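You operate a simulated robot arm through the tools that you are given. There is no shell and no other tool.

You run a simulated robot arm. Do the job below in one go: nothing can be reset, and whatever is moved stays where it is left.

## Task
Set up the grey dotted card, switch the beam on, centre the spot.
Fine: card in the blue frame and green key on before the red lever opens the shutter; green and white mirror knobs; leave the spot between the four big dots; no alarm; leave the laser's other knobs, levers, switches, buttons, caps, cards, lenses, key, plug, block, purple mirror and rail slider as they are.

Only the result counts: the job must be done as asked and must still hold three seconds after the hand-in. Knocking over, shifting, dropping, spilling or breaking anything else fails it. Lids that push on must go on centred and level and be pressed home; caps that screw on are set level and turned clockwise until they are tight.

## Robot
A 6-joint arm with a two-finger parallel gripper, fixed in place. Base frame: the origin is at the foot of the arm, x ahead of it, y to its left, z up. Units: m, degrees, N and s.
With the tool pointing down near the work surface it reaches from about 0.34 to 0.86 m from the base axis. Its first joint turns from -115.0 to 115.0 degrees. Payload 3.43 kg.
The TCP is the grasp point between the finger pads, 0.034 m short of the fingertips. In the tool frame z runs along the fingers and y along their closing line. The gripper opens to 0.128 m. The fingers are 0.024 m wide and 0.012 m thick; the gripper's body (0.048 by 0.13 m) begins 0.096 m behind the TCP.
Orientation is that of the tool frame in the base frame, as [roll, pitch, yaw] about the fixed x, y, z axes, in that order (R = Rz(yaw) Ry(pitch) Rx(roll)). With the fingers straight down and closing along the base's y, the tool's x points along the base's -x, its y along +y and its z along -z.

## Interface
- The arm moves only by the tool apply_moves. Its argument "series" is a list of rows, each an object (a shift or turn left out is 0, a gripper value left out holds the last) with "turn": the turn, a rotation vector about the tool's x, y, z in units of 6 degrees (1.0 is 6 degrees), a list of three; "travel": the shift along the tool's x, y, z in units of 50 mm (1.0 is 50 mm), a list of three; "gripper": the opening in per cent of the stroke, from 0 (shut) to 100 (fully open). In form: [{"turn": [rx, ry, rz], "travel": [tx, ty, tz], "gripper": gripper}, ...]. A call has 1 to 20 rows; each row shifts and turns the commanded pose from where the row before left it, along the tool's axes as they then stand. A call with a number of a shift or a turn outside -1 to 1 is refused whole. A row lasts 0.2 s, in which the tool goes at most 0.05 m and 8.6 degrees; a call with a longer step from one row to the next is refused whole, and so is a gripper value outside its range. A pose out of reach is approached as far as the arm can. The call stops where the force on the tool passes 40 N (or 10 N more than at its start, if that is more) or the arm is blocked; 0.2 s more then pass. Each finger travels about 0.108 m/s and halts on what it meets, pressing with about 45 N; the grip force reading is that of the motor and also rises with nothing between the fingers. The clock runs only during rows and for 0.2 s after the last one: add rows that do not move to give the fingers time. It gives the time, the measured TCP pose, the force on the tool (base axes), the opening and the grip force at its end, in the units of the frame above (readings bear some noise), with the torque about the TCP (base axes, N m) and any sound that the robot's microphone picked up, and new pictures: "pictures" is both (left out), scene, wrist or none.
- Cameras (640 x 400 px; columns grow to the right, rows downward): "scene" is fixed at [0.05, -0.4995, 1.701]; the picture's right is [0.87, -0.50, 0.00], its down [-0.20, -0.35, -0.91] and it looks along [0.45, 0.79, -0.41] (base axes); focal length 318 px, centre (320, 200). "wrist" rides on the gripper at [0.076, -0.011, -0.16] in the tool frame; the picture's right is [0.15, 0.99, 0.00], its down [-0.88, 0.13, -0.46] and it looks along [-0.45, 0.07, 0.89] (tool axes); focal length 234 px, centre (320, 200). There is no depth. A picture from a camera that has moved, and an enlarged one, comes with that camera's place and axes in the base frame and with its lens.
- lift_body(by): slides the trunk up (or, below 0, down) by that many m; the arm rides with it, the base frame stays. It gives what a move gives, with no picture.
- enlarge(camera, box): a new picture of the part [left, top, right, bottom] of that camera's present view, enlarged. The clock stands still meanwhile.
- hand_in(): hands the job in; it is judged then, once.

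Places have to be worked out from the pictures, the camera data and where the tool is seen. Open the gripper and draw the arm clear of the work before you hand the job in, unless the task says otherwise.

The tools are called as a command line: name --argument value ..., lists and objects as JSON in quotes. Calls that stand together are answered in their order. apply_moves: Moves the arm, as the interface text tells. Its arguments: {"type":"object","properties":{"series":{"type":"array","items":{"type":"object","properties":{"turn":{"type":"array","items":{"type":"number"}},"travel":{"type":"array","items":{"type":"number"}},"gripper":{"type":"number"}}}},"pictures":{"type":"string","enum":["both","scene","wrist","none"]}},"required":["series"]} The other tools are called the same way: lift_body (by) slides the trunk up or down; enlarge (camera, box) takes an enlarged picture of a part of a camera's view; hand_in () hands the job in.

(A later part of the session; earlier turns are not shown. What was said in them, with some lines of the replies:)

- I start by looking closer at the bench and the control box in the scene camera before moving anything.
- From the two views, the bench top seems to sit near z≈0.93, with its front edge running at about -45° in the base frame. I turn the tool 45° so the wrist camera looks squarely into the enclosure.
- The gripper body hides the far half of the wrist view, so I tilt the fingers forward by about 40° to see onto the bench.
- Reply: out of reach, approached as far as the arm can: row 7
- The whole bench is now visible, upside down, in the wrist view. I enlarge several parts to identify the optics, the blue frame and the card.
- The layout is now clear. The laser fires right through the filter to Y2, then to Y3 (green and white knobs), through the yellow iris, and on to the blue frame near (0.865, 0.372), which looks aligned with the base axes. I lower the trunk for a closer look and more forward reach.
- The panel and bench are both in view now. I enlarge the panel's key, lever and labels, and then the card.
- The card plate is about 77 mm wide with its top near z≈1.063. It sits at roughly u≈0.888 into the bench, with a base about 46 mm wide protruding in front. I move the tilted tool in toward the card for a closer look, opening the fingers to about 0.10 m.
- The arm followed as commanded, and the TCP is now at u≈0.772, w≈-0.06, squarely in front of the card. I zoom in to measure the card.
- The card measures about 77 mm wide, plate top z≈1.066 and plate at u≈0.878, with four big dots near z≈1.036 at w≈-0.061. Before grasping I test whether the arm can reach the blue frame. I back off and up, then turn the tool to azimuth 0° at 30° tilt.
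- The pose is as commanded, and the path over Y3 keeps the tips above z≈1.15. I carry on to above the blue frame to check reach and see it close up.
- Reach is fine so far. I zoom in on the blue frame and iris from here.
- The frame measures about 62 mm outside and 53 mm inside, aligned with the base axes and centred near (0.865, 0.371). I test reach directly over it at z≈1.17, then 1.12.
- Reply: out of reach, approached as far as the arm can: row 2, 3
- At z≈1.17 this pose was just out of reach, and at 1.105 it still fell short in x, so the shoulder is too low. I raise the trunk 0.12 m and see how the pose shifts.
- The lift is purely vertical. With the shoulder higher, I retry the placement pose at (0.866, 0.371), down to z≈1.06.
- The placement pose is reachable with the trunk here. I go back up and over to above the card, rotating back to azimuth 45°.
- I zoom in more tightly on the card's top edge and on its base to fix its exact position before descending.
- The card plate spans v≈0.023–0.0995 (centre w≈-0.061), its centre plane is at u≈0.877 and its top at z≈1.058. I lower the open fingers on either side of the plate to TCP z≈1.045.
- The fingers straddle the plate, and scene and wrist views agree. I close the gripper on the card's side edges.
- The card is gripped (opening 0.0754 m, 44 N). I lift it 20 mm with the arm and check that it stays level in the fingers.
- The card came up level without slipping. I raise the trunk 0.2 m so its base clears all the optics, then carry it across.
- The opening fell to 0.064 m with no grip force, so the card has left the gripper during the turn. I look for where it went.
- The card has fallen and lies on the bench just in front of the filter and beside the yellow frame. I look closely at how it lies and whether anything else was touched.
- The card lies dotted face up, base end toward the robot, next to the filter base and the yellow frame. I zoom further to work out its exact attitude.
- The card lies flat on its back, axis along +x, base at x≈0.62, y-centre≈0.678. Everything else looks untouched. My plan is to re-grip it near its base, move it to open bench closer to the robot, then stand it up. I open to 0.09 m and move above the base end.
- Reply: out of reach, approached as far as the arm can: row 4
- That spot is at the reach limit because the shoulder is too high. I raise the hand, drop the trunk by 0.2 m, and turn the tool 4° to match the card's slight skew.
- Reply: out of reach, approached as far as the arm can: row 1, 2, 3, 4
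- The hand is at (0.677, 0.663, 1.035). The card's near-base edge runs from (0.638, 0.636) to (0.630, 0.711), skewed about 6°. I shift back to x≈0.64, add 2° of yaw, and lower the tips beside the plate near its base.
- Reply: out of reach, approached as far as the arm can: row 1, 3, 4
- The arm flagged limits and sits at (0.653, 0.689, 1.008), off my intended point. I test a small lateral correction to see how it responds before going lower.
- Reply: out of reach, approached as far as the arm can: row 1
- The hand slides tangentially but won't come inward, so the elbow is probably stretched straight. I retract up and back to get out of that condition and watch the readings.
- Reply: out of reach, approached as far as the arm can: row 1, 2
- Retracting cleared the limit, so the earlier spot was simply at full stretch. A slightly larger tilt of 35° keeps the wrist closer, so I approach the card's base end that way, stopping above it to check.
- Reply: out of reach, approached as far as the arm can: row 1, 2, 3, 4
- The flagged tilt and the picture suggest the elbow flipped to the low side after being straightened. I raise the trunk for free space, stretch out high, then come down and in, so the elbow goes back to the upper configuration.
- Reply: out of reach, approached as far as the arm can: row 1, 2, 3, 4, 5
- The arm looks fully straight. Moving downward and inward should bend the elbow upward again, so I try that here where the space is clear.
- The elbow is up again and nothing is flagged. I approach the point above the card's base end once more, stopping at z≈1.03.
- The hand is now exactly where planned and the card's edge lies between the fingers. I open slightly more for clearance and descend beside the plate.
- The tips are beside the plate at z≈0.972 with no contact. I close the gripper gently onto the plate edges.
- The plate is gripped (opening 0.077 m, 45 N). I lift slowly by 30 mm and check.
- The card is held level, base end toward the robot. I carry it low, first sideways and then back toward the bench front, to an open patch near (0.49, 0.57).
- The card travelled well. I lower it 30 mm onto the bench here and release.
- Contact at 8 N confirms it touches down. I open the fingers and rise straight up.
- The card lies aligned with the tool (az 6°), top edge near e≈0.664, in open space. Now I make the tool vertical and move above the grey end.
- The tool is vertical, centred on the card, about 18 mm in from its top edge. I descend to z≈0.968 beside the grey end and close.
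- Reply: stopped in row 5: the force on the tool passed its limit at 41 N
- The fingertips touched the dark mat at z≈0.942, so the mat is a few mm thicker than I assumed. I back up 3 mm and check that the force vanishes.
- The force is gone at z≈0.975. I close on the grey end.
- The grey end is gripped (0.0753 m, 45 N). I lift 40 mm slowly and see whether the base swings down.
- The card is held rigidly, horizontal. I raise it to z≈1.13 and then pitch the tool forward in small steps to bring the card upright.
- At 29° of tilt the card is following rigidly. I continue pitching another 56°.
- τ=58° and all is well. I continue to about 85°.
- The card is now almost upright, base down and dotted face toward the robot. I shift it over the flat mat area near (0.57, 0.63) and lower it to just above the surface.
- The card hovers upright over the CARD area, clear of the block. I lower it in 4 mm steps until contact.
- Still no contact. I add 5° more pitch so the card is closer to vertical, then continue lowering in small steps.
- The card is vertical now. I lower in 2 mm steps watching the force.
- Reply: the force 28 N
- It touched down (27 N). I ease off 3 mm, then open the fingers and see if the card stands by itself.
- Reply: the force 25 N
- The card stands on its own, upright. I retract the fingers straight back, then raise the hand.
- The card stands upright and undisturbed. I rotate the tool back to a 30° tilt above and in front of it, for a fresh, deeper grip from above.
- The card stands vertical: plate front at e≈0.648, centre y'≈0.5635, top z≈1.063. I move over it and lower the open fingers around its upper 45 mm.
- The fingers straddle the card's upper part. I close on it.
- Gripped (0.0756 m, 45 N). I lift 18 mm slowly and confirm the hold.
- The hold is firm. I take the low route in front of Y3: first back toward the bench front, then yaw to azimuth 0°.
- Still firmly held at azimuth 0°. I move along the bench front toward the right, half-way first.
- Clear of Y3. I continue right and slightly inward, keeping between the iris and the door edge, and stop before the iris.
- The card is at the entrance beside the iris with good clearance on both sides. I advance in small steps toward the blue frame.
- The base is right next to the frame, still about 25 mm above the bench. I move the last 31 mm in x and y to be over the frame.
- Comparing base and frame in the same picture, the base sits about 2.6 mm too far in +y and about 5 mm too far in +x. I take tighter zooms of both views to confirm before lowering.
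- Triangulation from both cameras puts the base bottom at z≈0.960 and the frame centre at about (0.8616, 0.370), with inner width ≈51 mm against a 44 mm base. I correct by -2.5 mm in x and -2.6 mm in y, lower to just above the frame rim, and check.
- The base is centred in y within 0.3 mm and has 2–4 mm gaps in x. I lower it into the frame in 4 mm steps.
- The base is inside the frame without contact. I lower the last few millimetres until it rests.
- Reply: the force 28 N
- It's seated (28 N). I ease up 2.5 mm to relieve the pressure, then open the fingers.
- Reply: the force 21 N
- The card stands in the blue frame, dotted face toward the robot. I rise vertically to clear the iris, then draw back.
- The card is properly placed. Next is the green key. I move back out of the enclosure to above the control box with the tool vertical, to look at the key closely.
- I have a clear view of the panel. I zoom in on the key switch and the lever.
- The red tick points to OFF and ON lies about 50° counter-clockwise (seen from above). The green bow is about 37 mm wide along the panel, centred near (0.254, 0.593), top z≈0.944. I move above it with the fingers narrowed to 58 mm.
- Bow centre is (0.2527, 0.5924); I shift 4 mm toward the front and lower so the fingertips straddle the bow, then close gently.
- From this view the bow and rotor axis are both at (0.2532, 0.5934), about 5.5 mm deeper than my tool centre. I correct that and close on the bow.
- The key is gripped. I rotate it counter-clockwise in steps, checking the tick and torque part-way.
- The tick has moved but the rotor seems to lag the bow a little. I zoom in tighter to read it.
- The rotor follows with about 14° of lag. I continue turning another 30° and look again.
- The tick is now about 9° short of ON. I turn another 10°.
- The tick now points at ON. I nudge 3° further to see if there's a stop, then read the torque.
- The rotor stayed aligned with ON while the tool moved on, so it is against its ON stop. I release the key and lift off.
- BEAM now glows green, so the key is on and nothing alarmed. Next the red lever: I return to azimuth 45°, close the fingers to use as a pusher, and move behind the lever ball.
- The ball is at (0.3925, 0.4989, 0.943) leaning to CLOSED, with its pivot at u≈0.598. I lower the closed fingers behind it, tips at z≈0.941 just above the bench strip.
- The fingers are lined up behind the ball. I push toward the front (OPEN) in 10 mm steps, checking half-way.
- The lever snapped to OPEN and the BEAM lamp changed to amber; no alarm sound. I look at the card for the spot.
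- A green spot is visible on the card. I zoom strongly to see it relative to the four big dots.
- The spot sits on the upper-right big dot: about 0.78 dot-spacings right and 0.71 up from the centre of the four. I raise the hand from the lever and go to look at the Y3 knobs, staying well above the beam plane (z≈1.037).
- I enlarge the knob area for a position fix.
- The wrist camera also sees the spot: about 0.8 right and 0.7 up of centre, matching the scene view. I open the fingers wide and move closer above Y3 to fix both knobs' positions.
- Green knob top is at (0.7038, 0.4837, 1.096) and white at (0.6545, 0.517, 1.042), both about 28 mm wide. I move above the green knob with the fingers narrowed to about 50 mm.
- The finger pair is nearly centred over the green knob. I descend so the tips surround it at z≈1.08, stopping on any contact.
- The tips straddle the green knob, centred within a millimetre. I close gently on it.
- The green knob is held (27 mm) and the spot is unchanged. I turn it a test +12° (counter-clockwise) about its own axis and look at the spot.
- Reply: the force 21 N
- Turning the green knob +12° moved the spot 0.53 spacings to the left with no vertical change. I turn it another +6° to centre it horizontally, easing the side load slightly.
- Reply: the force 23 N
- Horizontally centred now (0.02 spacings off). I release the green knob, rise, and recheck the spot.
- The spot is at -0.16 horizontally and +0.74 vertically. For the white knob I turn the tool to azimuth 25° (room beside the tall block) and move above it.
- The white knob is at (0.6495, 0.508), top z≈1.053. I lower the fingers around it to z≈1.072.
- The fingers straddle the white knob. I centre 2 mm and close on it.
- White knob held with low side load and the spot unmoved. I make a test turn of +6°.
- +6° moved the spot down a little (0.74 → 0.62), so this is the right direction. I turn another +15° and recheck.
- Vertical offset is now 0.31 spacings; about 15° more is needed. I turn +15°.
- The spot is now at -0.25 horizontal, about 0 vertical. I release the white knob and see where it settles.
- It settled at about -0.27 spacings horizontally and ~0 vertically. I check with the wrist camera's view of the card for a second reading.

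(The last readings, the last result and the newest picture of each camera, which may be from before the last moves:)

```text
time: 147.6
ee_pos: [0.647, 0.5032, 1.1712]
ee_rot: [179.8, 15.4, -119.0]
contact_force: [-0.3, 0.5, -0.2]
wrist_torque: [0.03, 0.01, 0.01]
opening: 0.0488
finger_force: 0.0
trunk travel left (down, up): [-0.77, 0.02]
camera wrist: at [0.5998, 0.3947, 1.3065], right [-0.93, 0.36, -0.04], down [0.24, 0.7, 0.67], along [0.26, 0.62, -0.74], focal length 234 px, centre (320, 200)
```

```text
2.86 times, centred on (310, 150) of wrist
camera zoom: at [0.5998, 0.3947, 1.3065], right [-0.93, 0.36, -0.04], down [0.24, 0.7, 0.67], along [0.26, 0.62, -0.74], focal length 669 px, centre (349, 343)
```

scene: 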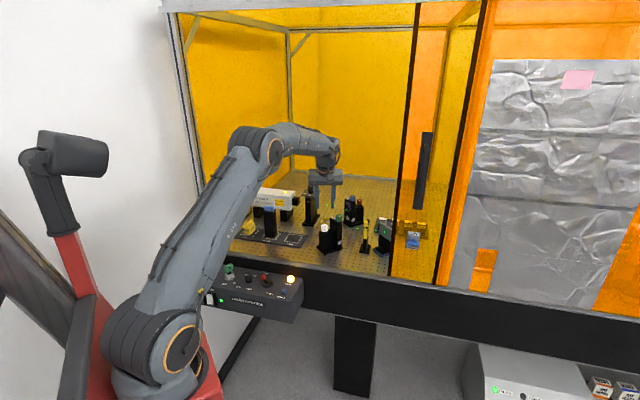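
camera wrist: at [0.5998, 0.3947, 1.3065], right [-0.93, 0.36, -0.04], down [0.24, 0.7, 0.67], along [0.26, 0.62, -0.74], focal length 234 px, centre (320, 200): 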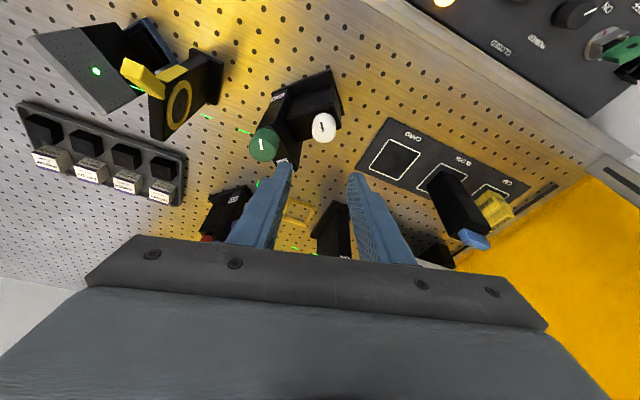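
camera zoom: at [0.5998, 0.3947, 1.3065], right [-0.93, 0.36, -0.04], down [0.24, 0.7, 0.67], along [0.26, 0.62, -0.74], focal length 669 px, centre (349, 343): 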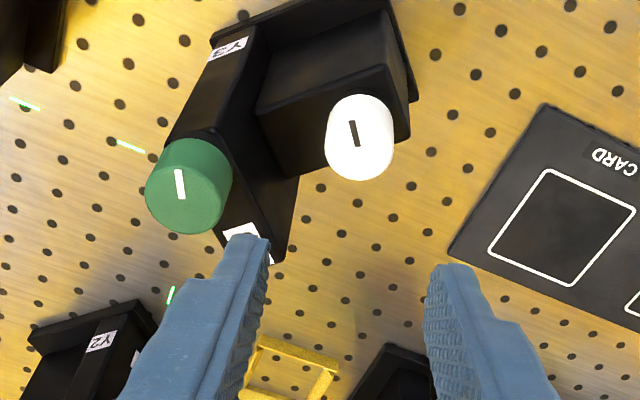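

The close view shows the spot inside the four big dots, only about 0.12 and 0.08 of a spacing (≈1 mm) off centre. That's good, so I draw the arm back out of the enclosure, above and clear of the beam.

apply_moves --series '[{"travel": [0, 0, -0.4]}, {"travel": [0.651, 0.285, -0.283], "gripper": 70}, {"travel": [0.651, 0.285, -0.283]}, {"travel": [0.651, 0.285, -0.283]}, {"travel": [0.651, 0.285, -0.283]}, {"travel": [0.651, 0.285, -0.283]}, {"travel": [0.651, 0.285, -0.283]}, {}, {}]' --pictures "both"

enlarge --camera "scene" --box '[310, 180, 440, 265]'

enlarge --camera "scene" --box '[230, 170, 350, 260]'

enlarge --camera "scene" --box '[190, 240, 320, 330]'

enlarge --camera "scene" --box '[378, 222, 392, 234]'

```text
time: 149.6
ee_pos: [0.4672, 0.3547, 1.22]
ee_rot: [179.7, 15.5, -119.0]
contact_force: [-0.6, 0.6, 0.6]
wrist_torque: [0.06, -0.04, 0.0]
opening: 0.0898
finger_force: 0.0
trunk travel left (down, up): [-0.77, 0.02]
camera wrist: at [0.4208, 0.2465, 1.3545], right [-0.93, 0.36, -0.04], down [0.24, 0.7, 0.67], along [0.26, 0.62, -0.74], focal length 234 px, centre (320, 200)
```

scene: 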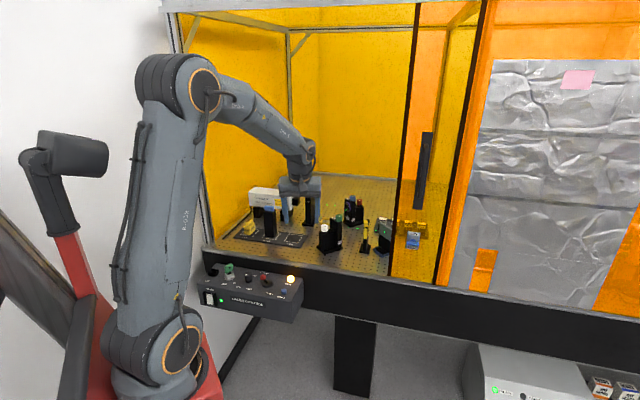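
wrist: 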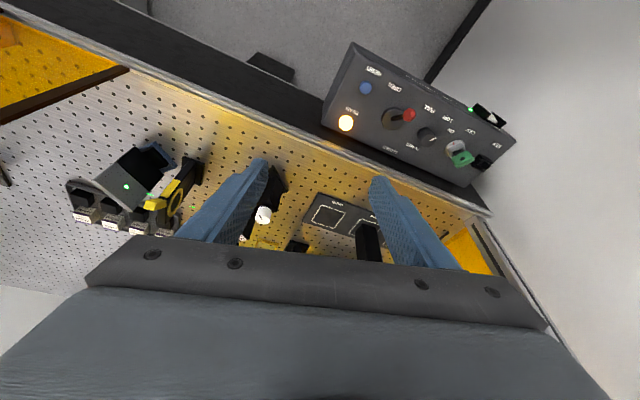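

```text
4.71 times, centred on (375, 222) of scene
camera zoom: at [0.05, -0.4995, 1.701], right [0.87, -0.5, 0.0], down [-0.2, -0.35, -0.91], along [0.45, 0.79, -0.41], focal length 1496 px, centre (61, 94)
```

zoom: 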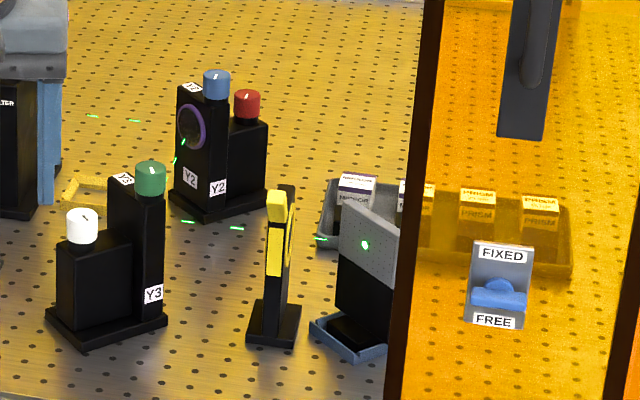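

```text
4.44 times, centred on (290, 215) of scene
camera zoom: at [0.05, -0.4995, 1.701], right [0.87, -0.5, 0.0], down [-0.2, -0.35, -0.91], along [0.45, 0.79, -0.41], focal length 1412 px, centre (453, 133)
```

zoom: 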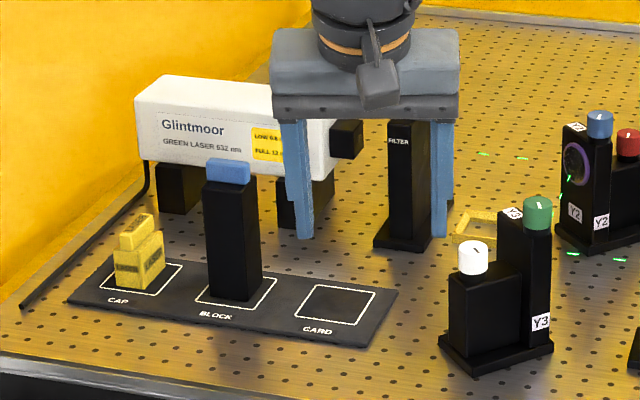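

```text
4.44 times, centred on (255, 285) of scene
camera zoom: at [0.05, -0.4995, 1.701], right [0.87, -0.5, 0.0], down [-0.2, -0.35, -0.91], along [0.45, 0.79, -0.41], focal length 1412 px, centre (609, -178)
```

zoom: 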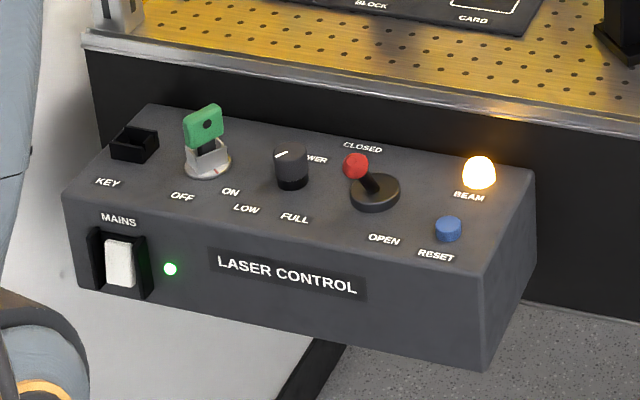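

```text
16.00 times, centred on (385, 228) of scene
camera zoom: at [0.05, -0.4995, 1.701], right [0.87, -0.5, 0.0], down [-0.2, -0.35, -0.91], along [0.45, 0.79, -0.41], focal length 5085 px, centre (-720, -248)
```

zoom: 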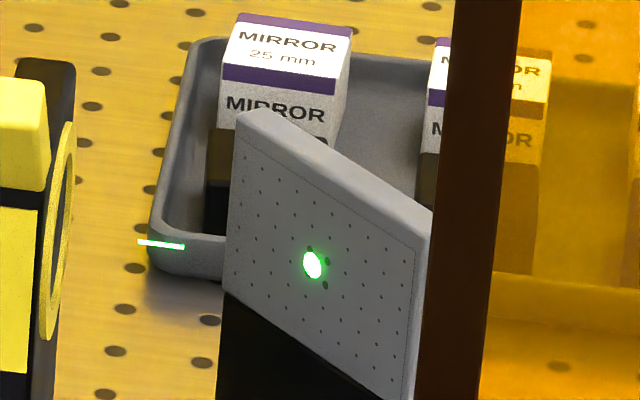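

Final check: the card stands in the blue frame, the key is at ON, the lever at OPEN with BEAM lit, and the spot sits between the four big dots. The other pieces look unmoved, no alarm sounded, and the arm is open and outside the enclosure. I hand in.

hand_in

```text
The job is handed in.
```

I set up the dotted card, turned the beam on and centred the spot, then handed the job in. The result has not come back yet.

- **Card:** it stands in the blue frame with its dotted face toward the beam. The frame sits at 45° to the beam, so a face turned to +y would have caught it too. I faced it toward the robot so the cameras could see the spot.
- **Key and shutter:** the green key is at ON, and I turned it before moving the red lever. The lever is at OPEN and the BEAM lamp is amber. No alarm sounded at any point.
- **Spot:** I turned only the green and white knobs. The spot is between the four big dots, about 1 mm from their centre by the wrist camera and about 2 mm by the scene camera.
- **Dropped card:** on the first attempt the card slipped from the gripper and fell about 20 cm onto the bench beside the filter. I picked it up, stood it upright again and placed it by a lower route. The yellow frame, block, cap and filter base looked unmoved afterwards in the pictures; I did not recheck the filter's top.
- **Touch on the mat:** while picking it up, a fingertip pressed on the dark mat with about 41 N. The mat looks unmoved too.

The arm is outside the enclosure with its gripper open.
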